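You operate a simulated robot arm through the tools that you are given. There is no shell and no other tool. Be economical: measure what you need, move in short steps, check, and stop when the job is done.

Carry out the task below with a simulated robot arm. There is one attempt and no reset: what you move stays moved.

JOB
Slide the grey tray into the boxing plate and fold both wax flaps up.
Fine: the tray goes in to the back wall first; the flaps stand upright.
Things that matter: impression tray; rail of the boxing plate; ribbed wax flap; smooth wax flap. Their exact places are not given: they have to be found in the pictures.

Only the result counts: the job must be done as asked and must still hold three seconds after the hand-in. Knocking over, shifting, dropping, spilling or breaking anything else fails it. Flat cloth is picked up by pressing the open fingertips on it (5 to 10 N) and closing them slowly along it; thin cloth reads only 2 to 8 mm in the jaws.

ROBOT AND FRAMES
A 7-joint arm with a two-finger gripper, hanging from a carriage that runs on a rail from [-2832, 0] to [48, 0] (x, y) and turns from -5.934 to 6.074 rad about z. Base frame: it is fixed where the carriage stands at the start and does not move with it; the origin is on the floor, on the carriage's upright axis, x ahead of it, y to its left, z up; the surface under the hand at the start is at about z = 800. Units: mm, rad, N and s.
With the tool pointing down near the work surface it reaches from about 100 to 500 mm from the robot's upright axis, wherever it stands. Its first joint turns from -2.897 to 2.897 rad. Places, roughly: rail of the boxing plate [400, 0, 800]; ribbed wax flap [300, 100, 800]; smooth wax flap [500, 100, 800]. Payload 1.37 kg.
The TCP is the grasp point between the finger pads, 16 mm short of the fingertips. In the tool frame z runs along the fingers and y along their closing line. Largest opening 92 mm; the body of the gripper starts 74 mm behind the TCP.
Orientation is that of the tool frame in the base frame, as a unit quaternion [x, y, z, w]. With the fingers straight down and closing along the base's y, the tool's x points along the base's -x, its y along +y and its z along -z.

CONTROLS
- The arm moves only by the tool apply_moves. Its argument "targets" is a list of rows, each a list of 7 numbers: the shift along the tool's x, y, z in mm, then the turn, a rotation vector about the tool's x, y, z in rad, then the opening, from 0 (shut) to 1 (fully open). In form: [[dx, dy, dz, ax, ay, az, hand], ...]. A call has 1 to 20 rows; each row is the pose to reach, as a shift and turn from the pose commanded when the call began, along the tool's axes at that moment. A row lasts 0.2 s, in which the tool goes at most 50 mm and 0.15 rad; a call with a longer step from one row to the next is refused whole, and so is a gripper value outside its range. A pose out of reach is approached as far as the arm can. The call stops where the force on the tool passes 40 N (or 10 N more than at its start, if that is more) or the arm is blocked; 0.2 s more then pass. Each finger halts on what it meets, pressing with about 26 N; the grip force reading is that of the motor and also rises with nothing between the fingers. The clock runs only during rows and for 0.2 s after the last one: add rows that repeat a pose to give the fingers time. It gives the time, the measured TCP pose, the force on the tool (base axes), the opening and the grip force at its end, in the units of the frame above (readings bear some noise), with the torque about the TCP (base axes, N m) and any sound that the robot's microphone picked up.
- Cameras (640 x 400 px; columns grow to the right, rows downward): "scene" is now at [252.8, 21.3, 1627]; the picture's right is [0.41, -0.91, 0.00], its down [-0.85, -0.39, -0.36] and it looks along [0.33, 0.15, -0.93] (base axes); focal length 293 px, centre (320, 200). "wrist" rides on the gripper at [71, 19, -111] in the tool frame; the picture's right is [-0.26, 0.97, 0.00], its down [-0.78, -0.21, -0.59] and it looks along [-0.57, -0.15, 0.81] (tool axes); focal length 280 px, centre (320, 200).
- capture(camera): a new picture of that camera. The clock stands still meanwhile.
- raise_lower(by): slides the trunk up (or, below 0, down) by that many mm; the arm and the scene camera ride with it, the base frame stays. It gives what a move gives, with no picture.
- roll_base(legs): drives the robot by 1 to 6 legs, each [ahead, left, turn to the left] in mm, mm and rad, along the robot's own axes; the way and the turn of a leg run together, so that a leg with both is an arc; at most 1500 mm and 3.142 rad a leg. The arm and the cameras ride along, it lands a little off, and it stops where it bumps. It keeps to its track: a leg is cut to what the track allows. It gives what a move gives.
- turn_head(pan, tilt): turns the head with the scene camera to pan (to the left, within 2.705 rad either way) and tilt (down, from -0.506 to 1.204), counted from straight ahead of the robot. It gives what a move gives.
- locate(camera, pixels): for up to 12 pixels [column, row] of the newest picture of that camera ("zoom" is the newest enlarged one), the place [x, y, z] in the base frame of the surface seen there, good to about 2 mm. The clock stands still meanwhile.
- inspect(camera, box): a new picture of the part [left, top, right, bottom] of that camera's present view, enlarged. The clock stands still meanwhile.
- hand_in(): hands the job in; it is judged then, once.

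Work in short steps. Measure before you move; look again where a grasp or a placing could have gone wrong, and mend it. You have 80 turns and 52 pictures in all, those below and enlarged ones among them. Open the gripper and draw the arm clear of the work before you hand the job in, unless the task says otherwise; then end with one line.

The tools are called after ">>>" as a command line: name --pt "numbers of a row" for each row, then --argument value for the rest, lists and objects as JSON in quotes. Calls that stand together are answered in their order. apply_moves: Moves the arm, as the interface text tells. Its arguments: {"type":"object","properties":{"targets":{"type":"array","items":{"type":"array","items":{"type":"number"}}}},"required":["targets"]} The other tools are called the same way: raise_lower (by) slides the trunk up or down; roll_base (legs) drives the base; turn_head (pan, tilt) turns the head that bears the scene camera; capture (camera) takes a picture; locate (camera, pixels) gives the place of the surface under pixels of a picture; inspect (camera, box) takes an enlarged picture of a part of a camera's view; hand_in () hands the job in.

At the start:

```text
time: 0.0
eef_pos: [333.2, 86.2, 1013.4]
orientation: [0.0, 1.0, 0.0, 0.001]
ft_force: [-0.4, 0.4, -0.1]
torque: [0.0, 0.0, 0.0]
width: 92.1
gripper_force: 0.0
trunk travel left (down, up): [-450.0, 210.0]
robot x, y, heading: [1.1, 1.7, 0.005]
head pan, tilt: [0.426, 1.201]
```

scene: 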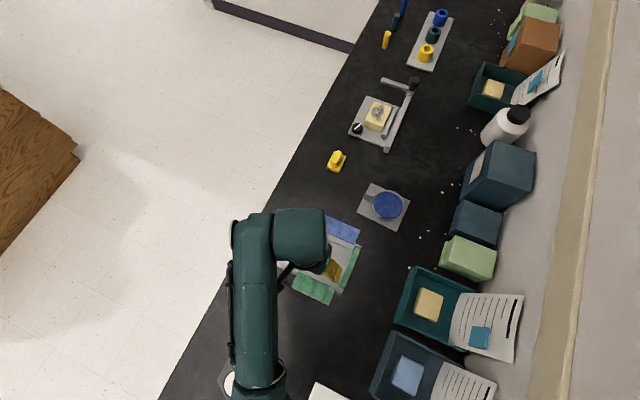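
wrist: 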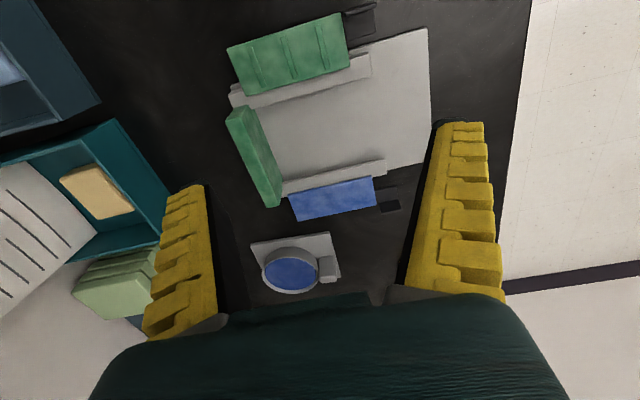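

The wrist view shows the plate (rails near (300,80) and (335,178), back wall at (255,155), green ribbed flap and blue flap), but no tray is obvious. I'll enlarge both views.

>>> inspect --camera "wrist" --box '[200, 0, 460, 300]'

>>> inspect --camera "scene" --box '[180, 180, 420, 400]'

>>> locate --camera "wrist" --pixels '[[230, 48], [340, 15], [348, 68], [240, 93], [300, 85], [235, 113], [275, 203], [290, 190], [380, 167], [374, 180], [428, 30], [430, 150]]'

```text
1.33 times, centred on (330, 150) of wrist
```

zoom: 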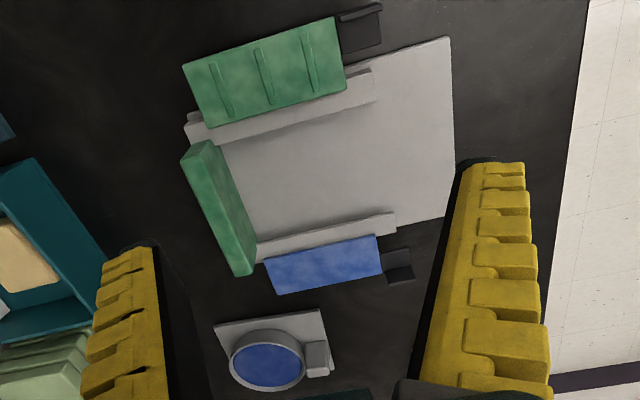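

```text
1.82 times, centred on (300, 290) of scene
```

zoom: 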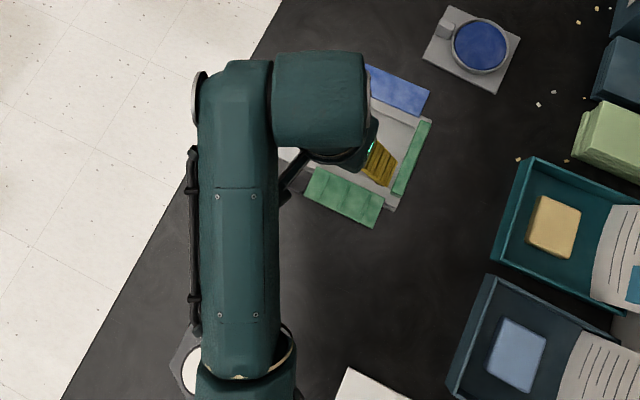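

```text
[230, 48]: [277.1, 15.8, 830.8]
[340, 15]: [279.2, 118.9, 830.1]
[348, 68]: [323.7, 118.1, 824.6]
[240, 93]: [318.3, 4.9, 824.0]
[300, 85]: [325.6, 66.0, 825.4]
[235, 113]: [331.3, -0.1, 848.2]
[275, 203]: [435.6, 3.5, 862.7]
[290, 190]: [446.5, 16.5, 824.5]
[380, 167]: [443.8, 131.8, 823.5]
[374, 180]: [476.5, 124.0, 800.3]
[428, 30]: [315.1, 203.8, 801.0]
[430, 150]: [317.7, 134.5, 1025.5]
```

The tray isn't in sight yet. I'll turn the head to look backwards along the bench and also to the left.

>>> turn_head --pan 2.6 --tilt 0.9

>>> capture --camera "scene"

>>> turn_head --pan -2.6 --tilt 0.9

>>> capture --camera "scene"

```text
time: 2.0
eef_pos: [333.1, 86.6, 1013.3]
orientation: [0.0, 1.0, 0.0, 0.0]
ft_force: [0.1, 1.1, 0.3]
torque: [-0.01, -0.01, 0.0]
width: 92.0
gripper_force: 0.0
trunk travel left (down, up): [-450.0, 210.0]
robot x, y, heading: [-1.1, 3.2, 0.002]
head pan, tilt: [2.601, 0.901]
```

```text
47 pictures are left
```

scene: 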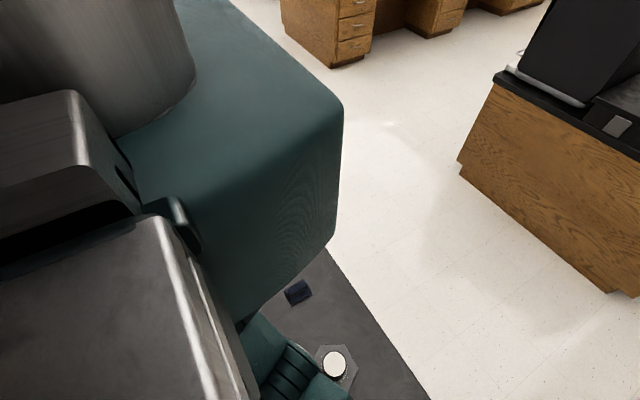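

```text
time: 6.1
eef_pos: [332.8, 86.2, 1014.3]
orientation: [0.0, 1.0, 0.0, 0.0]
ft_force: [-0.4, 0.1, 1.0]
torque: [-0.05, 0.01, -0.02]
width: 92.0
gripper_force: 0.0
trunk travel left (down, up): [-450.0, 210.0]
robot x, y, heading: [-1.4, 5.4, -0.0]
head pan, tilt: [-2.601, 0.901]
```

```text
46 pictures are left
```

scene: 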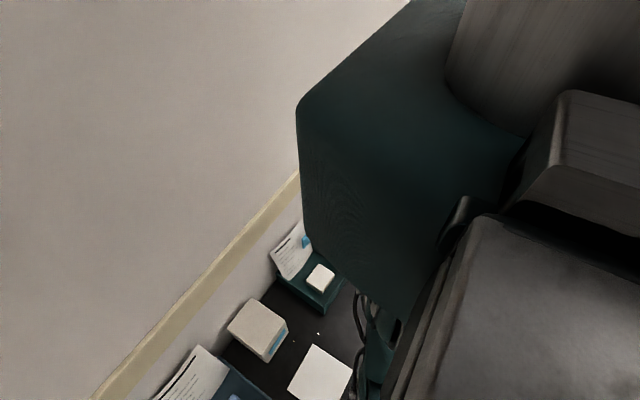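

A hexagonal grey thing with a white disc showed at (337,365) in the left-rear view. I'll look that way more closely.

>>> turn_head --pan 2.2 --tilt 1.2

>>> capture --camera "scene"

```text
time: 9.9
eef_pos: [333.6, 85.7, 1014.2]
orientation: [0.0, 1.0, -0.001, 0.0]
ft_force: [0.5, 0.2, 1.2]
torque: [0.01, 0.02, -0.01]
width: 91.8
gripper_force: 0.1
trunk travel left (down, up): [-450.0, 210.0]
robot x, y, heading: [3.5, 1.0, 0.004]
head pan, tilt: [2.201, 1.201]
```

```text
45 pictures are left
```

scene: 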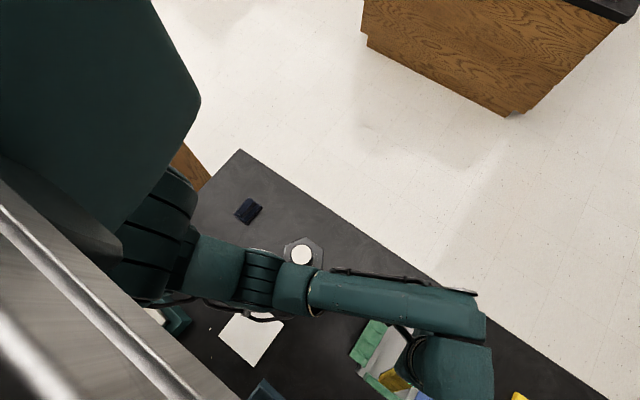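

>>> locate --camera "scene" --pixels '[[301, 254], [289, 247], [302, 240], [322, 252], [318, 266], [248, 211], [240, 150], [250, 338]]'

>>> inspect --camera "scene" --box '[220, 180, 380, 280]'

```text
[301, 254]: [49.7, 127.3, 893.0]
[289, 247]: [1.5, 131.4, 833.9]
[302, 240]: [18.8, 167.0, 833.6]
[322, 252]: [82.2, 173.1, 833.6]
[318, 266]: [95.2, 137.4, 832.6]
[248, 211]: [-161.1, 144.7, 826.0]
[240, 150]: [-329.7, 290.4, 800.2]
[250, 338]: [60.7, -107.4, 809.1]
```

```text
4.00 times, centred on (300, 230) of scene
```

zoom: 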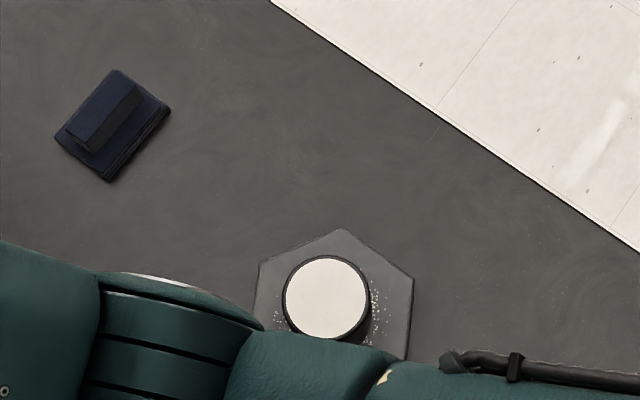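

The hexagonal thing has a wheel 90 mm high; probably a different appliance. The grey plate with round blue-filled cup and handle at wrist (297,265) looks more like an impression tray; look forward and measure it.

>>> turn_head --pan 0.2 --tilt 1.15

>>> inspect --camera "scene" --box '[220, 20, 460, 170]'

>>> capture --camera "scene"

```text
time: 11.8
eef_pos: [333.1, 85.4, 1013.8]
orientation: [0.0, 1.0, 0.0, 0.0]
ft_force: [1.1, -0.2, -0.7]
torque: [0.04, -0.01, 0.01]
width: 91.8
gripper_force: 0.1
trunk travel left (down, up): [-450.0, 210.0]
robot x, y, heading: [0.6, -1.5, 0.003]
head pan, tilt: [0.201, 1.15]
```

```text
2.67 times, centred on (340, 95) of scene
```

zoom: 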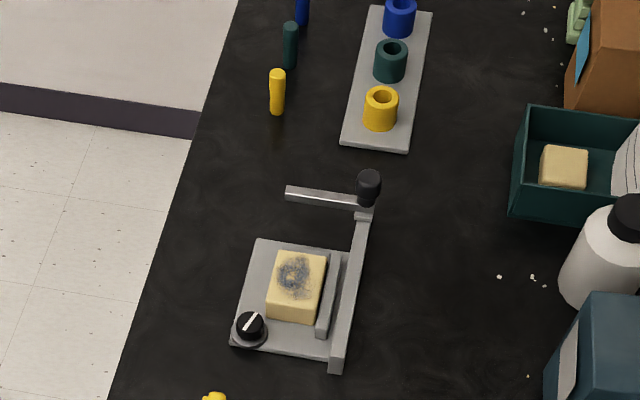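

```text
42 pictures are left
```

scene: 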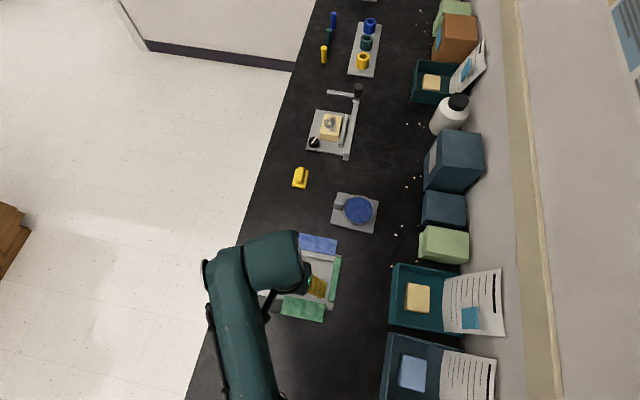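

>>> inspect --camera "scene" --box '[256, 170, 416, 330]'

>>> locate --camera "scene" --pixels '[[338, 193], [379, 203], [373, 233], [331, 222], [357, 197], [371, 211], [357, 223], [343, 208], [336, 207], [358, 211], [300, 178], [365, 180]]'

```text
2.50 times, centred on (336, 250) of scene
```

zoom: 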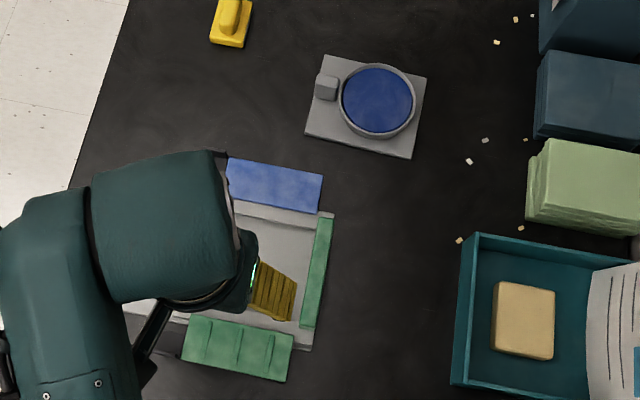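

```text
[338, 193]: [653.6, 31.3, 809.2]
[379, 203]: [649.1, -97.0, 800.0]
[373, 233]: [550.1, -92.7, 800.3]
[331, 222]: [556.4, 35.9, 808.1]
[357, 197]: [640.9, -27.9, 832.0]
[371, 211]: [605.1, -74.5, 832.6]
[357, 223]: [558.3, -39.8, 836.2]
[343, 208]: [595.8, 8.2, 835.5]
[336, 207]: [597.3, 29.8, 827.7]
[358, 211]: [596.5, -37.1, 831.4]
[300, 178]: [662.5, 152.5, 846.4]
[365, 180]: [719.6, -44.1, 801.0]
```

The tray is the grey plate at x 550–652, y −95…35, with a lug at about [597, 22, 828] facing +y, which is also the plate's open side. It's beyond 500 mm reach, so I'll lift the tool and lower the trunk to extend reach.

>>> apply_moves --pt "0 0 -40 0 0 0 1" --pt "0 0 -80 0 0 0 1" --pt "0 0 -120 0 0 0 1" --pt "0 0 -150 0 0 0 1"

>>> raise_lower --by -200

```text
time: 12.8
eef_pos: [351.6, 89.5, 1112.4]
orientation: [0.0, 1.0, 0.0, 0.001]
ft_force: [0.5, -0.2, -0.5]
torque: [-0.01, -0.04, 0.0]
width: 91.9
gripper_force: 0.0
out of reach, approached as far as the arm can: row 3, 4
trunk travel left (down, up): [-450.0, 210.0]
robot x, y, heading: [2.6, -0.5, -0.001]
head pan, tilt: [0.201, 1.15]
```

```text
time: 15.0
eef_pos: [350.9, 89.2, 912.5]
orientation: [-0.001, 1.0, 0.0, 0.001]
ft_force: [0.8, 0.1, -0.1]
torque: [0.01, 0.01, 0.02]
width: 92.1
gripper_force: 0.1
trunk travel left (down, up): [-250.0, 410.0]
robot x, y, heading: [-0.8, -2.5, 0.001]
head pan, tilt: [0.201, 1.15]
```

Now reach towards the tray with a 90° turn so the fingers close along x and the camera sits on the +y side.

>>> apply_moves --pt "-22 -6 -6 0 0 0.143 1" --pt "-44 -12 -12 0 0 0.286 1" --pt "-66 -18 -18 0 0 0.429 1" --pt "-88 -24 -24 0 0 0.572 1" --pt "-110 -30 -30 0 0 0.714 1" --pt "-132 -36 -30 0 0 0.857 1" --pt "-154 -42 -30 0 0 1.0 1" --pt "-176 -48 -30 0 0 1.143 1" --pt "-198 -54 -30 0 0 1.286 1" --pt "-220 -60 -30 0 0 1.428 1" --pt "-246 -67 -30 0 0 1.571 1"

>>> capture --camera "wrist"

>>> capture --camera "scene"

```text
time: 17.4
eef_pos: [597.2, 21.0, 946.3]
orientation: [0.708, 0.706, -0.001, 0.0]
ft_force: [0.2, -0.5, -0.3]
torque: [0.01, -0.01, 0.03]
width: 91.7
gripper_force: 0.1
trunk travel left (down, up): [-250.0, 410.0]
robot x, y, heading: [0.0, 0.6, 0.003]
head pan, tilt: [0.201, 1.15]
```

```text
40 pictures are left
```

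wrist: 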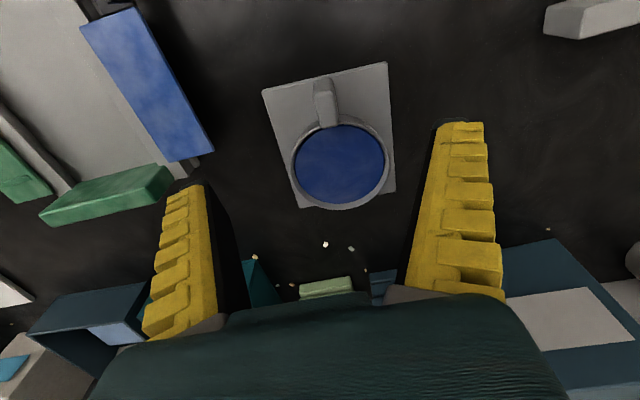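

```text
39 pictures are left
```

scene: 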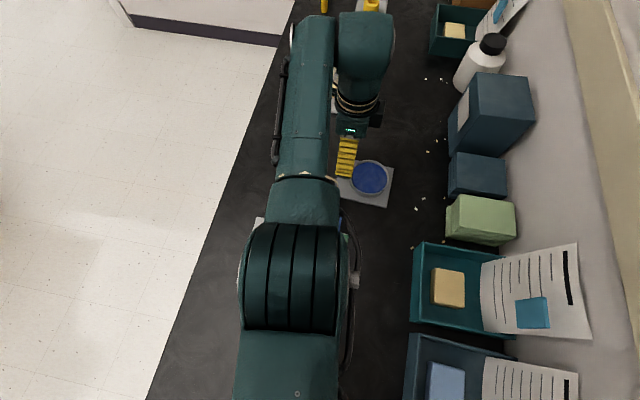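

Reach works. Now measuring the lug and tray edges in the wrist view (lug top (325,95), plate corners (263,90), (387,63)).

>>> locate --camera "wrist" --pixels '[[317, 82], [332, 79], [325, 95], [327, 118], [336, 108], [265, 92], [386, 65], [393, 188], [302, 206], [340, 160], [318, 110]]'

>>> inspect --camera "wrist" --box '[240, 50, 420, 220]'

```text
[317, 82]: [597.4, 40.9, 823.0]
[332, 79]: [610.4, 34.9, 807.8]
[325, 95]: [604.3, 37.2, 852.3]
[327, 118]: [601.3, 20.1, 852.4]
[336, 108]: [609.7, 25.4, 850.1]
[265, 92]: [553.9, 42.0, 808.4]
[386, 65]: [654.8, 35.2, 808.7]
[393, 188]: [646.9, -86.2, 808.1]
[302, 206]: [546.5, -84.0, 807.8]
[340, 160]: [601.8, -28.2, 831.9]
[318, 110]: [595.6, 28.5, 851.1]
```

```text
2.35 times, centred on (330, 135) of wrist
```

zoom: 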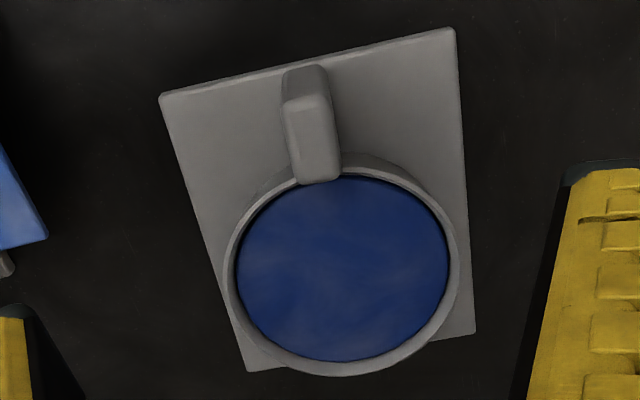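

Lug is x 595–610, y 15–40, top z 852; tray is yawed about −0.065 rad. I'll descend onto it with the tool aligned, then close.

>>> apply_moves --pt "5 3 20 0 0 0.065 0.7" --pt "10 5.3 50 0 0 0.065 0.6" --pt "10 5.3 75 0 0 0.065 0.6" --pt "10 5.3 95 0 0 0.065 0.6" --pt "10 5.3 108 0 0 0.065 0.6" --pt "10 5.3 112 0 0 0.065 0.6" --pt "10 5.3 112 0 0 0.065 0.6"

>>> capture --camera "wrist"

```text
time: 19.0
eef_pos: [592.0, 30.9, 833.4]
orientation: [0.729, 0.684, 0.001, 0.0]
ft_force: [-0.3, 0.0, 0.2]
torque: [0.02, 0.01, 0.02]
width: 58.1
gripper_force: 2.1
out of reach, approached as far as the arm can: row 3, 4, 5, 6, 7
trunk travel left (down, up): [-250.0, 410.0]
robot x, y, heading: [1.0, 0.1, -0.002]
head pan, tilt: [0.201, 1.15]
```

```text
37 pictures are left
```

wrist: 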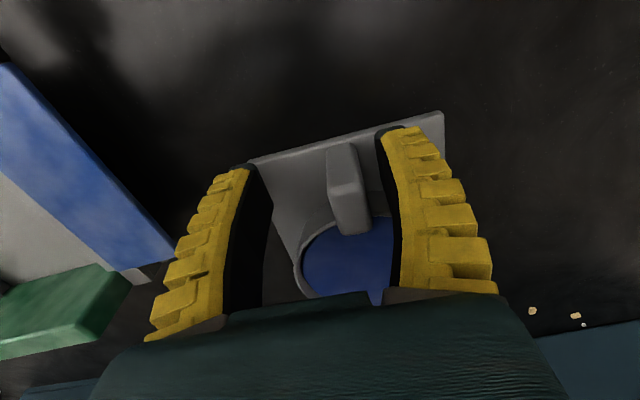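

Reach limit left the tool at x 592, 10 mm short. I'll roll the carriage ahead by 10 mm so the lug is centred.

>>> roll_base --legs '[[10, 0, 0]]'

```text
time: 19.8
eef_pos: [601.5, 31.5, 833.3]
orientation: [0.73, 0.684, 0.001, 0.001]
ft_force: [-0.1, -0.3, 0.5]
torque: [0.01, 0.02, -0.02]
width: 58.0
gripper_force: 2.4
trunk travel left (down, up): [-250.0, 410.0]
robot x, y, heading: [10.3, -2.9, 0.003]
head pan, tilt: [0.201, 1.15]
```

Centred at x 601.5. Closing on the lug slowly.

>>> apply_moves --pt "0 0 0 0 0 0 0.4" --pt "0 0 0 0 0 0 0.2" --pt "0 0 0 0 0 0 0.0" --pt "0 0 0 0 0 0 0.0" --pt "0 0 0 0 0 0 0.0" --pt "0 0 0 0 0 0 0.0"

```text
time: 21.2
eef_pos: [601.8, 31.6, 835.0]
orientation: [0.73, 0.683, 0.002, 0.001]
ft_force: [-2.6, -0.7, 10.4]
torque: [-0.08, 0.02, 0.14]
width: 10.0
gripper_force: 26.2
trunk travel left (down, up): [-250.0, 410.0]
robot x, y, heading: [15.4, 1.7, 0.001]
head pan, tilt: [0.201, 1.15]
```

Gripped at 10 mm width. Lift 25 mm and check.

>>> apply_moves --pt "0 0 -6 0 0 0 0" --pt "0 0 -12 0 0 0 0" --pt "0 0 -18 0 0 0 0" --pt "0 0 -25 0 0 0 0" --pt "0 0 -25 0 0 0 0"

>>> capture --camera "wrist"

>>> capture --camera "scene"

```text
time: 22.4
eef_pos: [600.5, 30.0, 858.3]
orientation: [0.73, 0.684, 0.0, 0.001]
ft_force: [0.2, -0.6, -0.7]
torque: [0.12, -0.02, 0.03]
width: 6.2
gripper_force: 25.6
trunk travel left (down, up): [-250.0, 410.0]
robot x, y, heading: [2.4, -2.1, -0.002]
head pan, tilt: [0.201, 1.15]
```

```text
36 pictures are left
```

wrist: 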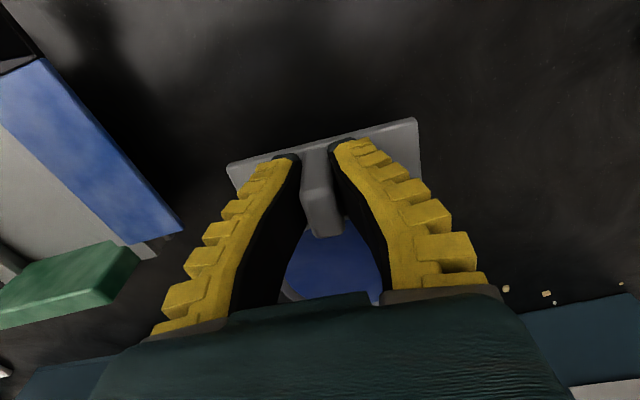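

```text
35 pictures are left
```

scene: 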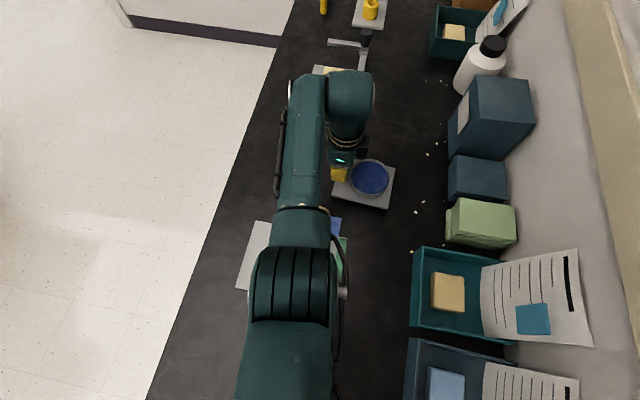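

Check if the tray actually rose.

>>> locate --camera "wrist" --pixels '[[235, 168], [412, 125], [415, 160], [310, 150], [320, 200], [326, 232], [360, 265], [308, 278]]'

```text
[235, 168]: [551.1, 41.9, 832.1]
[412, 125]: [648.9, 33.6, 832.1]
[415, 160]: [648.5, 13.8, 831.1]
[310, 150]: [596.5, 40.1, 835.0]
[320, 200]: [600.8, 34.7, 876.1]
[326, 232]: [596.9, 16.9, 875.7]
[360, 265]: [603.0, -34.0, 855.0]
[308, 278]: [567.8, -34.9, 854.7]
```

The tray is lifted 24 mm and level. I'll lift further to clear everything, then carry it to in front of the plate's mouth (about [384, 262]).

>>> apply_moves --pt "0 0 -17 0 0 0 0" --pt "0 0 -34 0 0 0 0" --pt "0 0 -50 0 0 0 0" --pt "10 -11 -50 0 0 0 0" --pt "30 -32 -50 0 0 0 0" --pt "52 -55 -50 0 0 0 0" --pt "76 -80 -50 0 0 0 0" --pt "100 -106 -50 0 0 0 0" --pt "124 -131 -50 0 0 0 0" --pt "148 -157 -50 0 0 0 0" --pt "172 -182 -50 0 0 0 0" --pt "194 -206 -50 0 0 0 0" --pt "210 -223 -50 0 0 0 0" --pt "217.5 -230.6 -50 0 0 0 0" --pt "217.5 -230.6 -50 0 0 0 0"

>>> capture --camera "scene"

>>> capture --camera "wrist"

```text
time: 25.6
eef_pos: [383.7, 262.9, 907.4]
orientation: [0.73, 0.683, 0.0, 0.001]
ft_force: [-0.4, -0.2, -1.9]
torque: [0.08, 0.02, 0.01]
width: 5.9
gripper_force: 26.2
trunk travel left (down, up): [-250.0, 410.0]
robot x, y, heading: [4.4, -2.6, 0.002]
head pan, tilt: [0.201, 1.15]
```

```text
34 pictures are left
```

scene: 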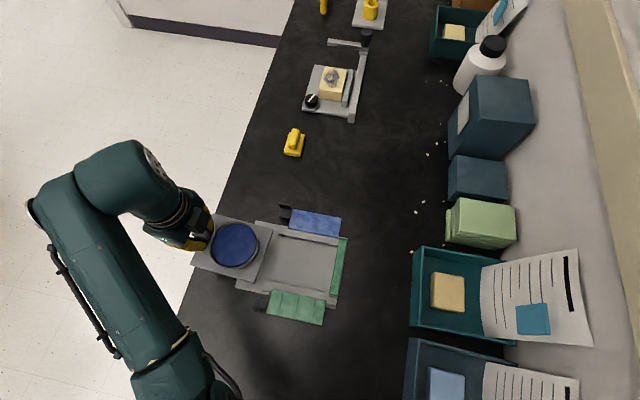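

```text
33 pictures are left
```

wrist: 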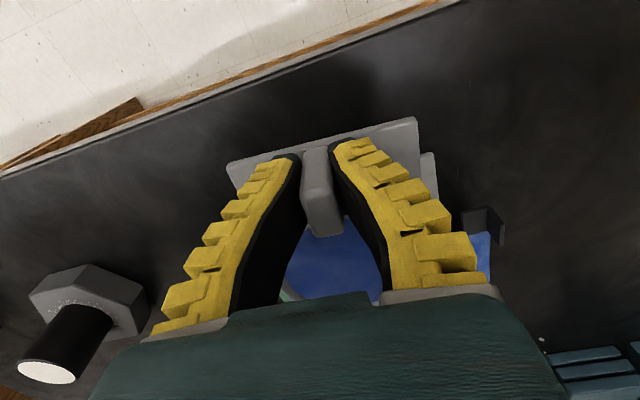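

Clear view of the plate. Enlarge it for measuring rails, back wall, and flaps.

>>> inspect --camera "scene" --box '[188, 190, 364, 340]'

```text
2.67 times, centred on (276, 265) of scene
```

zoom: 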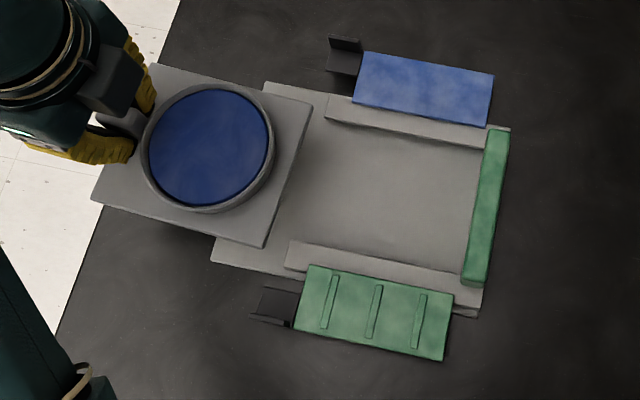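

>>> locate --camera "zoom" --pixels '[[328, 119], [482, 146], [290, 244], [450, 276], [450, 278], [485, 180], [468, 262], [400, 200], [330, 165], [400, 130], [370, 262], [445, 275]]'

>>> locate --camera "zoom" --pixels '[[365, 52], [494, 75], [487, 124], [354, 97], [420, 90], [345, 60], [310, 266], [453, 293], [440, 358], [297, 328], [375, 310], [275, 305]]'

>>> locate --camera "zoom" --pixels '[[312, 106], [266, 246], [93, 200], [214, 262], [268, 84], [345, 42], [330, 70], [258, 312], [270, 290], [474, 310], [335, 100], [500, 150]]'

```text
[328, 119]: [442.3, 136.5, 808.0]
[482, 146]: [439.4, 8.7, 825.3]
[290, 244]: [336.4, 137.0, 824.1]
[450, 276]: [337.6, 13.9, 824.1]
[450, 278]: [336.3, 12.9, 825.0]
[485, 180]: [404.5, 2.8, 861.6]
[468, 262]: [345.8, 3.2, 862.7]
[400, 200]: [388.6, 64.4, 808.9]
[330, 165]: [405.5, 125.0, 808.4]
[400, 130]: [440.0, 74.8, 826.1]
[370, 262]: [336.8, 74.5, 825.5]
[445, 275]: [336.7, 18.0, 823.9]
```

```text
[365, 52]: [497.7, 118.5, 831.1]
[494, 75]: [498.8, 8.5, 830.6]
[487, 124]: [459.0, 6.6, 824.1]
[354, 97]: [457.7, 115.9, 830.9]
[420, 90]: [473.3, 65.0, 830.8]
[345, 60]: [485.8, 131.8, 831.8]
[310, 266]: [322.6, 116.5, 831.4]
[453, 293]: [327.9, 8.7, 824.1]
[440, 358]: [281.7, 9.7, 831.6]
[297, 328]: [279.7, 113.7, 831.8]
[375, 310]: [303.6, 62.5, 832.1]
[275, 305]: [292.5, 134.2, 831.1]
```

```text
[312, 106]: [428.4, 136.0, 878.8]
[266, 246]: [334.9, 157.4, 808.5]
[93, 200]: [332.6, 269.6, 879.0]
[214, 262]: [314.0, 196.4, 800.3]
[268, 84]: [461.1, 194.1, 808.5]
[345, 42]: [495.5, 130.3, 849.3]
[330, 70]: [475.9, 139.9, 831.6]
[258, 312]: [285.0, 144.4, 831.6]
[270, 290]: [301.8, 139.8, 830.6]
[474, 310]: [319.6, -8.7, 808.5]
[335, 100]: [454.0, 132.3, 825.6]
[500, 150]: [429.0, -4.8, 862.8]
```

Channel is x ≈337–440 with floor z 808.5; back wall at y ≈8; plate yaw about +0.01. Now measure the held tray's present yaw from its edges.

>>> locate --camera "zoom" --pixels '[[309, 106], [261, 242], [96, 197], [156, 68], [285, 170], [295, 140], [273, 205], [180, 222], [130, 207], [225, 234], [240, 86], [290, 101]]'

```text
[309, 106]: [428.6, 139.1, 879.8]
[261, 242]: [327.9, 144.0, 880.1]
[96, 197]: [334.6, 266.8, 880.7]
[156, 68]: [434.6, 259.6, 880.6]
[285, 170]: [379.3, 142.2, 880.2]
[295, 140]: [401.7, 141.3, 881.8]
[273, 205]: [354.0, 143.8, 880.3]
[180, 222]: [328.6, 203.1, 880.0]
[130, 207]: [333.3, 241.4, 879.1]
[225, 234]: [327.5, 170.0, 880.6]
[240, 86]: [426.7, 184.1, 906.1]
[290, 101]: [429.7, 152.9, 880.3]
```

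Tray yaw is −0.051, centre 2 mm off the TCP. I'll align to yaw +0.01, centre on x 388.5, and lower to just above the apron in front of the rails.

>>> apply_moves --pt "4 1.5 0 0 0 -0.03 0" --pt "8.2 2.9 0 0 0 -0.061 0" --pt "8.2 2.9 15 0 0 -0.061 0" --pt "8.2 2.9 30 0 0 -0.061 0" --pt "8.2 2.9 44 0 0 -0.061 0" --pt "8.2 2.9 54 0 0 -0.061 0" --pt "8.2 2.9 60 0 0 -0.061 0" --pt "8.2 2.9 60 0 0 -0.061 0"

>>> inspect --camera "scene" --box '[188, 190, 364, 340]'

```text
time: 27.4
eef_pos: [388.8, 270.0, 848.3]
orientation: [0.709, 0.706, 0.001, 0.001]
ft_force: [-0.9, 0.4, -1.3]
torque: [0.09, 0.02, 0.03]
width: 6.3
gripper_force: 25.7
trunk travel left (down, up): [-250.0, 410.0]
robot x, y, heading: [7.2, -0.5, 0.001]
head pan, tilt: [0.201, 1.15]
```

```text
2.67 times, centred on (276, 265) of scene
```

zoom: 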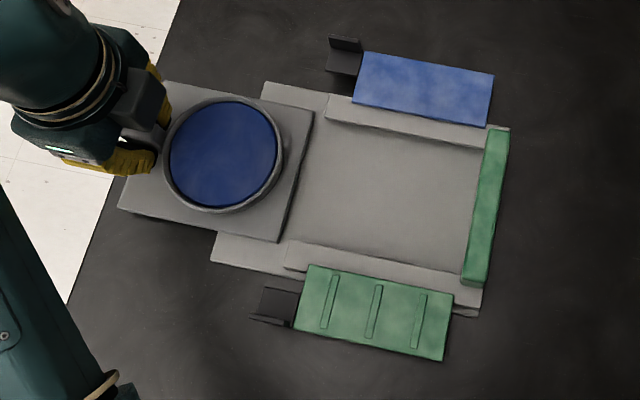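

>>> locate --camera "zoom" --pixels '[[311, 113], [274, 236], [122, 205], [168, 86], [305, 140], [290, 185], [200, 222], [240, 231], [328, 122], [286, 241], [325, 100], [290, 265]]'

```text
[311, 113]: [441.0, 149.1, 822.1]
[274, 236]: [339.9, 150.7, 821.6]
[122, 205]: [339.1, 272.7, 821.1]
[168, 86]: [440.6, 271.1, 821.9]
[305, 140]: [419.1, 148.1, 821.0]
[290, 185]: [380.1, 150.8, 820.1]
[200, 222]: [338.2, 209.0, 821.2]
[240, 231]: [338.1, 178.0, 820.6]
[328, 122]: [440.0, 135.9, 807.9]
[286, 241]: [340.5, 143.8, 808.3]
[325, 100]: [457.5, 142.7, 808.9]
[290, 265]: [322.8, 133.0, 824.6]
```

Tray is square to the channel, centre x 390.1 versus 388.5. Shift −1.5 mm, lower 3.5 mm and slide in 100 mm.

>>> apply_moves --pt "0 -1.5 2 0 0 0 0" --pt "0 -1.5 3.5 0 0 0 0" --pt "-10 -1.5 3.5 0 0 0 0" --pt "-20 -1.4 3.5 0 0 0 0" --pt "-30 -1.4 3.5 0 0 0 0" --pt "-42 -1.3 3.5 0 0 0 0" --pt "-54 -1.3 3.5 0 0 0 0" --pt "-66 -1.2 3.5 0 0 0 0" --pt "-78 -1.2 3.5 0 0 0 0" --pt "-90 -1.1 3.5 0 0 0 0" --pt "-100 -1.1 3.5 0 0 0 0" --pt "-100 -1.1 3.5 0 0 0 0"

>>> inspect --camera "scene" --box '[188, 190, 364, 340]'

```text
time: 30.0
eef_pos: [386.7, 170.4, 844.4]
orientation: [0.709, 0.705, 0.001, 0.001]
ft_force: [-0.5, 0.2, 0.2]
torque: [-0.25, 0.0, 0.0]
width: 6.9
gripper_force: 25.9
trunk travel left (down, up): [-250.0, 410.0]
robot x, y, heading: [13.1, 1.6, -0.0]
head pan, tilt: [0.201, 1.15]
```

```text
2.67 times, centred on (276, 265) of scene
```

zoom: 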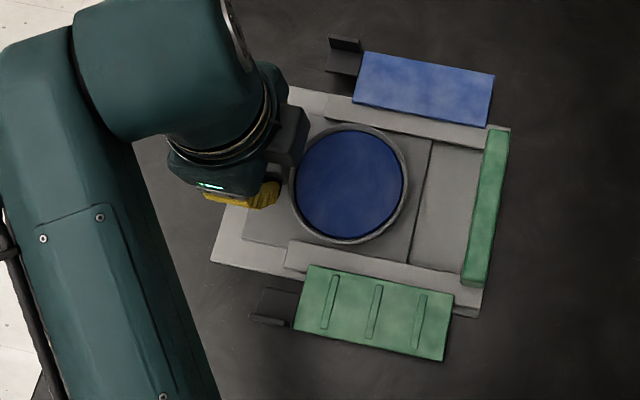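

Going in cleanly. Continue the last ~40 mm in small steps until it touches the back wall.

>>> apply_moves --pt "-8 0 0 0 0 0 0" --pt "-16 0 0 0 0 0 0" --pt "-24 0 0 0 0 0 0" --pt "-30 0 0 0 0 0 0" --pt "-34 0 0 0 0 0 0" --pt "-37 0 0 0 0 0 0" --pt "-39 0 0 0 0 0 0" --pt "-40.5 0 0 0 0 0 0" --pt "-42 0 0 0 0 0 0"

>>> inspect --camera "scene" --box '[188, 190, 364, 340]'

```text
time: 32.0
eef_pos: [385.7, 128.5, 844.8]
orientation: [0.709, 0.706, 0.001, 0.001]
ft_force: [-0.7, 0.0, -1.9]
torque: [0.1, 0.03, 0.04]
width: 6.2
gripper_force: 26.1
trunk travel left (down, up): [-250.0, 410.0]
robot x, y, heading: [7.2, -0.6, -0.001]
head pan, tilt: [0.201, 1.15]
```

```text
2.67 times, centred on (276, 265) of scene
```

zoom: 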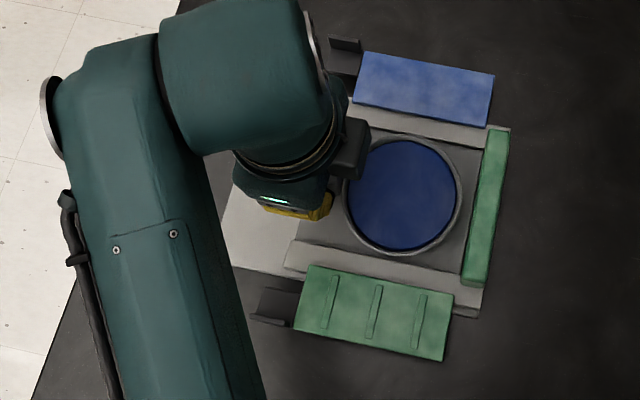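

Still no contact force; push on in 1 mm steps.

>>> apply_moves --pt "-1 0 0 0 0 0 0" --pt "-2 0 0 0 0 0 0" --pt "-3 0 0 0 0 0 0" --pt "-4 0 0 0 0 0 0" --pt "-5 0 0 0 0 0 0" --pt "-6 0 0 0 0 0 0"

```text
time: 33.4
eef_pos: [386.9, 127.9, 844.2]
orientation: [0.708, 0.706, 0.003, -0.001]
ft_force: [-1.6, 17.2, 1.3]
torque: [0.24, -0.01, 0.03]
width: 7.2
gripper_force: 25.9
trunk travel left (down, up): [-250.0, 410.0]
robot x, y, heading: [8.1, -0.8, -0.001]
head pan, tilt: [0.201, 1.15]
```

Contact: 17 N against the back wall and y has stopped. Ease the push, lower to the floor, and release.

>>> apply_moves --pt "2 0 1 0 0 0 0" --pt "3 0 2 0 0 0 0" --pt "3 0 3 0 0 0 0" --pt "3 0 3 0 0 0 0.1" --pt "3 0 3 0 0 0 0.2" --pt "3 0 3 0 0 0 0.3" --pt "3 0 3 0 0 0 0.35" --pt "3 0 3 0 0 0 0.35"

```text
time: 35.2
eef_pos: [386.0, 126.0, 841.4]
orientation: [0.709, 0.705, 0.0, 0.001]
ft_force: [-0.7, -0.4, -0.1]
torque: [-0.01, 0.04, 0.0]
width: 36.0
gripper_force: 2.3
trunk travel left (down, up): [-250.0, 410.0]
robot x, y, heading: [10.9, -2.2, -0.0]
head pan, tilt: [0.201, 1.15]
```

Released. Raise straight up and look at the seating and at the flaps from above.

>>> apply_moves --pt "0 0 -25 0 0 0 0.35" --pt "0 0 -60 0 0 0 0.35" --pt "0 0 -100 0 0 0 0.35" --pt "30 0 -140 0 0 0 0.35" --pt "70 0 -150 0 0 0 0.35" --pt "110 0 -150 0 0 0 0.35" --pt "110 0 -150 0 0 0 0.35"

>>> capture --camera "wrist"

>>> inspect --camera "scene" --box '[188, 190, 364, 340]'

```text
time: 36.8
eef_pos: [387.8, 237.1, 992.3]
orientation: [0.708, 0.706, 0.001, 0.001]
ft_force: [-0.4, 0.3, 0.5]
torque: [0.03, -0.02, 0.0]
width: 35.9
gripper_force: 2.6
out of reach, approached as far as the arm can: row 3, 4, 5, 6
trunk travel left (down, up): [-250.0, 410.0]
robot x, y, heading: [12.0, 1.3, 0.004]
head pan, tilt: [0.201, 1.15]
```

```text
28 pictures are left
```

wrist: 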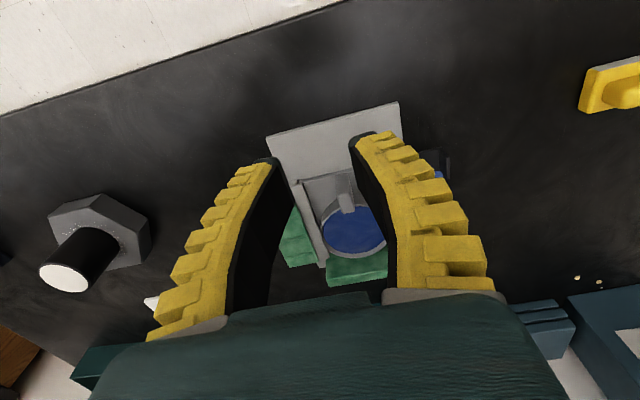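

```text
2.67 times, centred on (276, 265) of scene
```

zoom: 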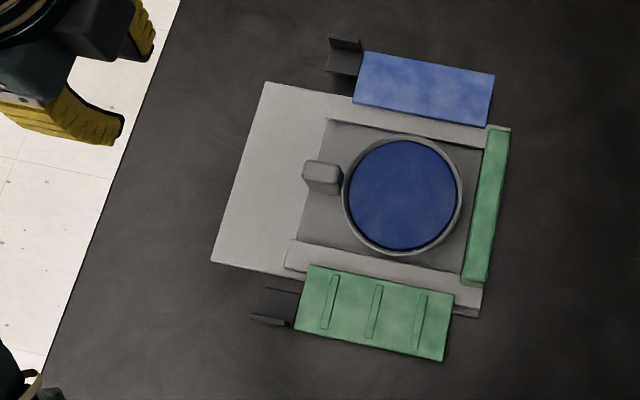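

>>> locate --camera "zoom" --pixels '[[305, 226], [325, 130], [315, 175], [468, 165], [460, 240], [463, 265], [470, 150], [320, 165], [317, 187], [444, 265]]'

>>> inspect --camera "scene" --box '[250, 190, 350, 250]'

>>> inspect --camera "scene" --box '[250, 270, 350, 330]'

```text
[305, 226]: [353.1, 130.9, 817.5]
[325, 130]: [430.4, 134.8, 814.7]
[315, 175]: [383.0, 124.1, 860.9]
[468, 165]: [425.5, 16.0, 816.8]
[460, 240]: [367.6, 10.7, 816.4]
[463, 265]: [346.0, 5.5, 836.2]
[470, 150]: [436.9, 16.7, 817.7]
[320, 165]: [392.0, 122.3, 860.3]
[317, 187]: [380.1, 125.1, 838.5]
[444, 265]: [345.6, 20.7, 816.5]
```

```text
6.40 times, centred on (300, 220) of scene
```

zoom: 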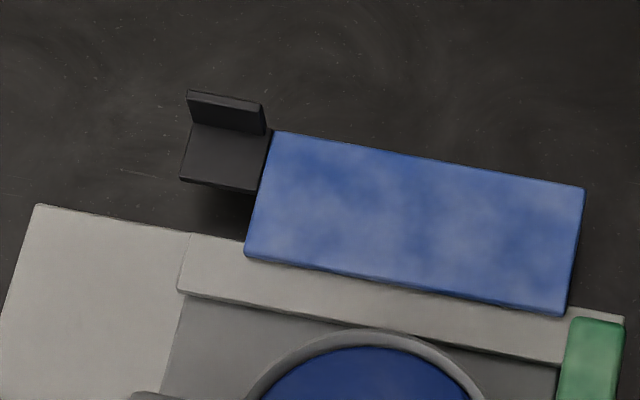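

```text
6.40 times, centred on (300, 300) of scene
```

zoom: 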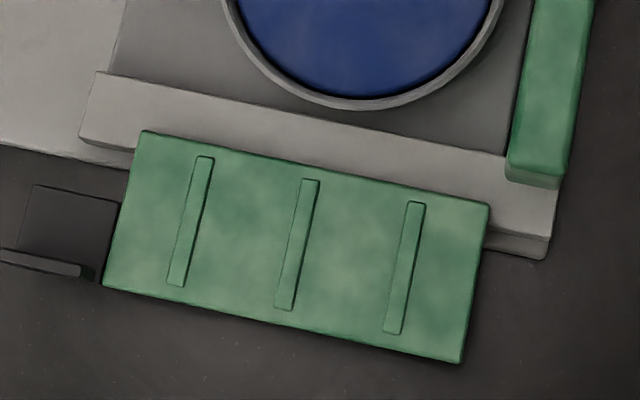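

The tray is seated against the wall (+y edge at y≈131, z 817). Each flap has a black tab with an upright fin at its outer edge – a handle. Measure the green one first in this zoom.

>>> locate --camera "zoom" --pixels '[[5, 249], [80, 266], [45, 257], [85, 270], [30, 190], [118, 202], [70, 220], [108, 290], [150, 134], [487, 206], [460, 360], [300, 330]]'

>>> inspect --camera "scene" --box '[250, 190, 350, 250]'

>>> locate --camera "zoom" --pixels '[[188, 92], [262, 105], [225, 97], [225, 113], [193, 125], [262, 135], [183, 178], [255, 190], [275, 133], [583, 188], [565, 313], [247, 255]]'

```text
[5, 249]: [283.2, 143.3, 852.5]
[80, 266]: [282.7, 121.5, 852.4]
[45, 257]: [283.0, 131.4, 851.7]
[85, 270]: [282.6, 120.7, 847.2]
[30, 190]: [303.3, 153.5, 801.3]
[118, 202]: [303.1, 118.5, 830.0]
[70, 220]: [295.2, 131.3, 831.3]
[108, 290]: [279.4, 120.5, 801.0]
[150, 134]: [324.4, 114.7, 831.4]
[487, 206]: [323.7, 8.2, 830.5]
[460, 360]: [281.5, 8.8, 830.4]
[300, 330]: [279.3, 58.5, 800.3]
```

```text
6.40 times, centred on (300, 220) of scene
```

zoom: 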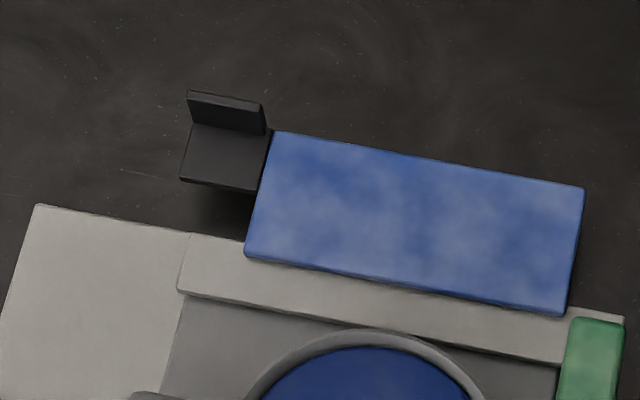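

```text
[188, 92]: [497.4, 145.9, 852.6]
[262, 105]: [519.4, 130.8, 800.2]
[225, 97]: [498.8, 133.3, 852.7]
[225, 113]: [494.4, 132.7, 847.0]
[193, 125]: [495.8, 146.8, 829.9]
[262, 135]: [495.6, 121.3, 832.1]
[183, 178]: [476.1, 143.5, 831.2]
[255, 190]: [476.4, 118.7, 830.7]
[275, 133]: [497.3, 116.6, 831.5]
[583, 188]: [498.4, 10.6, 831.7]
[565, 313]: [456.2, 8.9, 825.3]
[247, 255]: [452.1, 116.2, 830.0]
```

Blue fin: x 495–499, y 120–146, z 831–852; hinge about x 455, z 828. Move above it, then descend around the fin.

>>> apply_moves --pt "-25 27 15 0 0 0 0.35" --pt "-50 54 35 0 0 0 0.35" --pt "-75 81 60 0 0 0 0.35" --pt "-103 109 90 0 0 0 0.35" --pt "-103 109 115 0 0 0 0.35" --pt "-103 109 115 0 0 0 0.35"

>>> capture --camera "wrist"

```text
time: 38.2
eef_pos: [496.2, 133.2, 875.1]
orientation: [0.708, 0.706, 0.0, 0.001]
ft_force: [-0.6, 0.0, -0.6]
torque: [0.01, -0.03, -0.06]
width: 35.4
gripper_force: 2.8
trunk travel left (down, up): [-250.0, 410.0]
robot x, y, heading: [8.4, 0.2, -0.004]
head pan, tilt: [0.201, 1.15]
```

```text
23 pictures are left
```

wrist: 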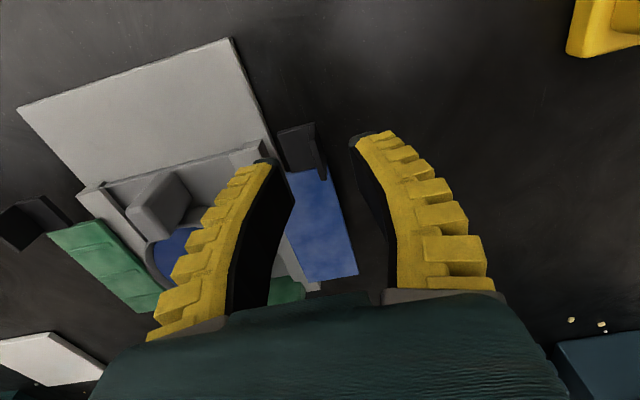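

The fin at (320,150) lies between the fingertips. Descend to z≈851 and close.

>>> apply_moves --pt "0 0.8 10 0 0 0 0.35" --pt "0 0.8 20 0 0 0 0.35" --pt "0 0.8 24 0 0 0 0.35" --pt "0 0.8 24 0 0 0 0.2" --pt "0 0.8 24 0 0 0 0.08" --pt "0 0.8 24 0 0 0 0" --pt "0 0.8 24 0 0 0 0" --pt "0 0.8 24 0 0 0 0"

```text
time: 40.0
eef_pos: [496.9, 133.4, 852.9]
orientation: [0.708, 0.706, 0.001, 0.0]
ft_force: [-6.8, -1.0, 7.9]
torque: [-0.18, 0.02, 0.1]
width: 6.0
gripper_force: 28.1
trunk travel left (down, up): [-250.0, 410.0]
robot x, y, heading: [9.9, 2.6, 0.001]
head pan, tilt: [0.201, 1.15]
```

Gripped. Rotate the flap up along an arc about its hinge, first 0.4 rad.

>>> apply_moves --pt "0 -2.6 -4.1 -0.1 0 0 0" --pt "0 -5.6 -7.9 -0.2 0 0 0" --pt "0 -9 -11.3 -0.3 0 0 0" --pt "0 -12.7 -14.5 -0.4 0 0 0" --pt "0 -12.7 -14.5 -0.4 0 0 0"

>>> capture --camera "wrist"

>>> inspect --camera "scene" --box '[188, 190, 364, 340]'

```text
time: 41.2
eef_pos: [484.0, 133.0, 868.0]
orientation: [0.694, 0.692, 0.142, 0.14]
ft_force: [0.6, 1.5, 1.3]
torque: [0.12, -0.01, 0.12]
width: 5.9
gripper_force: 27.9
trunk travel left (down, up): [-250.0, 410.0]
robot x, y, heading: [10.4, 1.0, 0.001]
head pan, tilt: [0.201, 1.15]
```

```text
22 pictures are left
```

wrist: 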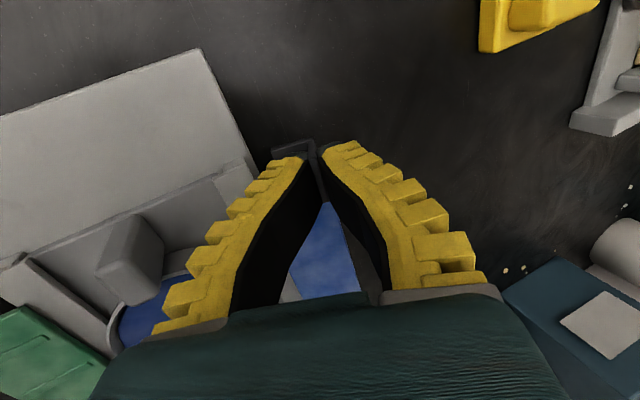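

```text
2.67 times, centred on (276, 265) of scene
```

zoom: 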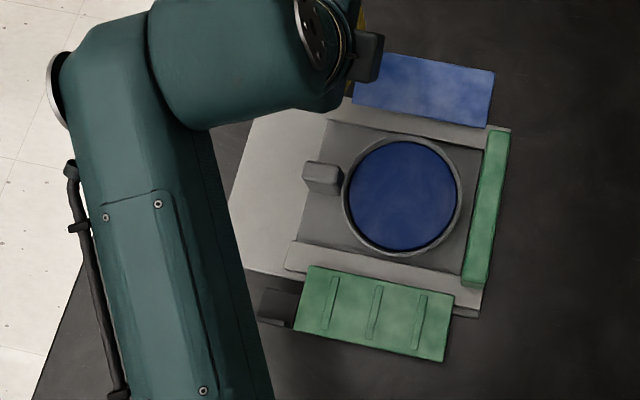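

Check whether the flap actually followed.

>>> locate --camera "zoom" --pixels '[[490, 77], [485, 120], [430, 70], [420, 105], [395, 65], [440, 90]]'

>>> locate --camera "wrist" --pixels '[[325, 220], [315, 270], [293, 150], [310, 145], [290, 290], [340, 270]]'

```text
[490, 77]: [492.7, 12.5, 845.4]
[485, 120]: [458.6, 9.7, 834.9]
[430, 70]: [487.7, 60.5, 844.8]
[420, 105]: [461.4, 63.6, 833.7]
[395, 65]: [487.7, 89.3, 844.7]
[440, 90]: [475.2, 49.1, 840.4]
```

```text
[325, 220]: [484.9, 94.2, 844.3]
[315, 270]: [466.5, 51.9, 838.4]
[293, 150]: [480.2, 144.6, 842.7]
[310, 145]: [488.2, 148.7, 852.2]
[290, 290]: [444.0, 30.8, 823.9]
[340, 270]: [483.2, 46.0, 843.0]
```

The flap follows (slope ≈0.4 rad) with little force. Rotate another 0.5 rad.

>>> apply_moves --pt "0 -2.6 -4.1 -0.1 0 0 0" --pt "0 -5.6 -7.9 -0.2 0 0 0" --pt "0 -9 -11.3 -0.3 0 0 0" --pt "0 -12.7 -14.5 -0.4 0 0 0" --pt "0 -16.6 -17.2 -0.5 0 0 0" --pt "0 -16.6 -17.2 -0.5 0 0 0"

>>> inspect --camera "scene" --box '[188, 190, 364, 340]'

```text
time: 42.6
eef_pos: [463.1, 133.4, 877.5]
orientation: [0.638, 0.634, 0.31, 0.309]
ft_force: [2.6, 1.2, 9.7]
torque: [0.07, -0.01, 0.12]
width: 5.9
gripper_force: 28.0
trunk travel left (down, up): [-250.0, 410.0]
robot x, y, heading: [8.5, 1.8, 0.003]
head pan, tilt: [0.201, 1.15]
```

```text
2.67 times, centred on (276, 265) of scene
```

zoom: 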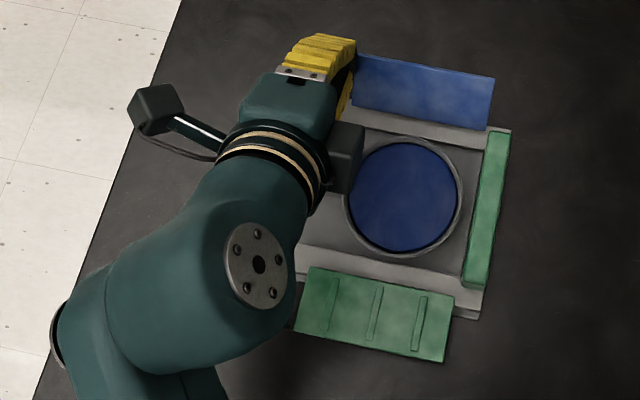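

Check clearances and flap angle.

>>> locate --camera "zoom" --pixels '[[490, 80], [487, 122], [420, 70], [420, 105], [345, 185], [352, 130], [320, 195], [440, 90]]'

```text
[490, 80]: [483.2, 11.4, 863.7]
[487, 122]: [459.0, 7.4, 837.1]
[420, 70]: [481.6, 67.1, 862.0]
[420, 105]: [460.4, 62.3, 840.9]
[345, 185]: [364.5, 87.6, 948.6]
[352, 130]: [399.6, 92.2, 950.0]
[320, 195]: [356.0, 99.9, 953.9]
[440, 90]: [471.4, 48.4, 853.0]
```

Flap at about 0.82 rad, clearances fine. Rotate 0.25 rad further.

>>> apply_moves --pt "0 -2.6 -4.1 -0.1 0 0 0" --pt "0 -5.6 -7.9 -0.2 0 0 0" --pt "0 -7.3 -9.6 -0.25 0 0 0" --pt "0 -7.3 -9.6 -0.25 0 0 0"

>>> inspect --camera "scene" --box '[188, 190, 364, 340]'

>>> locate --camera "zoom" --pixels '[[490, 85], [487, 120], [420, 75], [420, 105], [345, 200], [300, 290], [280, 200], [440, 90]]'

```text
time: 43.6
eef_pos: [451.1, 134.9, 878.3]
orientation: [0.593, 0.591, 0.387, 0.387]
ft_force: [0.9, 1.1, 17.4]
torque: [-0.27, -0.08, -0.32]
width: 6.2
gripper_force: 27.9
trunk travel left (down, up): [-250.0, 410.0]
robot x, y, heading: [9.0, -1.1, -0.004]
head pan, tilt: [0.201, 1.15]
```

```text
2.67 times, centred on (276, 265) of scene
```

zoom: 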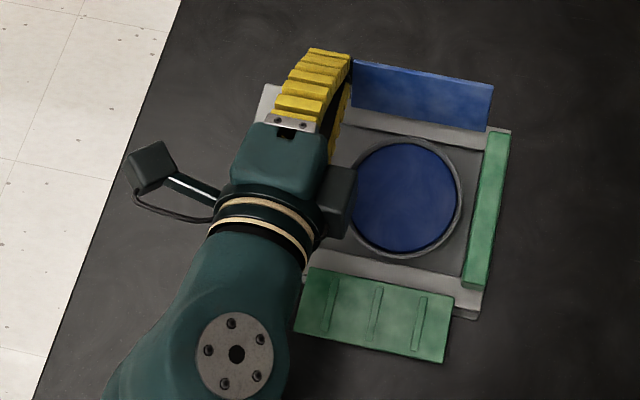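

```text
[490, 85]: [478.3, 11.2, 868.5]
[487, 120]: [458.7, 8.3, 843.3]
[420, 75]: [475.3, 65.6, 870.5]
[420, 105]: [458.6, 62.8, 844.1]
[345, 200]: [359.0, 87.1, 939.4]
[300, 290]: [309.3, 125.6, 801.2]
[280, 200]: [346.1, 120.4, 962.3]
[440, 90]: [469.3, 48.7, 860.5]
```

Upward force has grown to 17 N; check in the wrist view whether a finger touches the tray lug.

>>> capture --camera "wrist"

```text
18 pictures are left
```

wrist: 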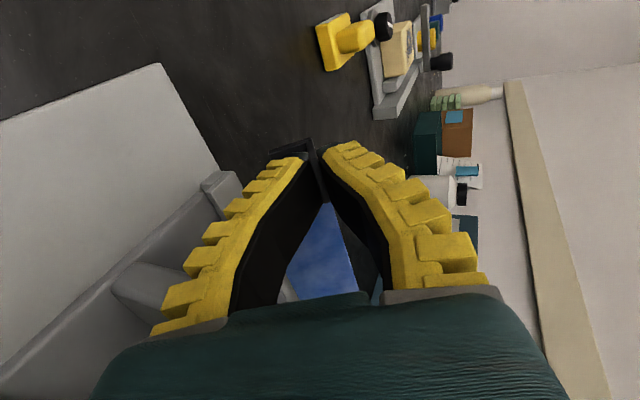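

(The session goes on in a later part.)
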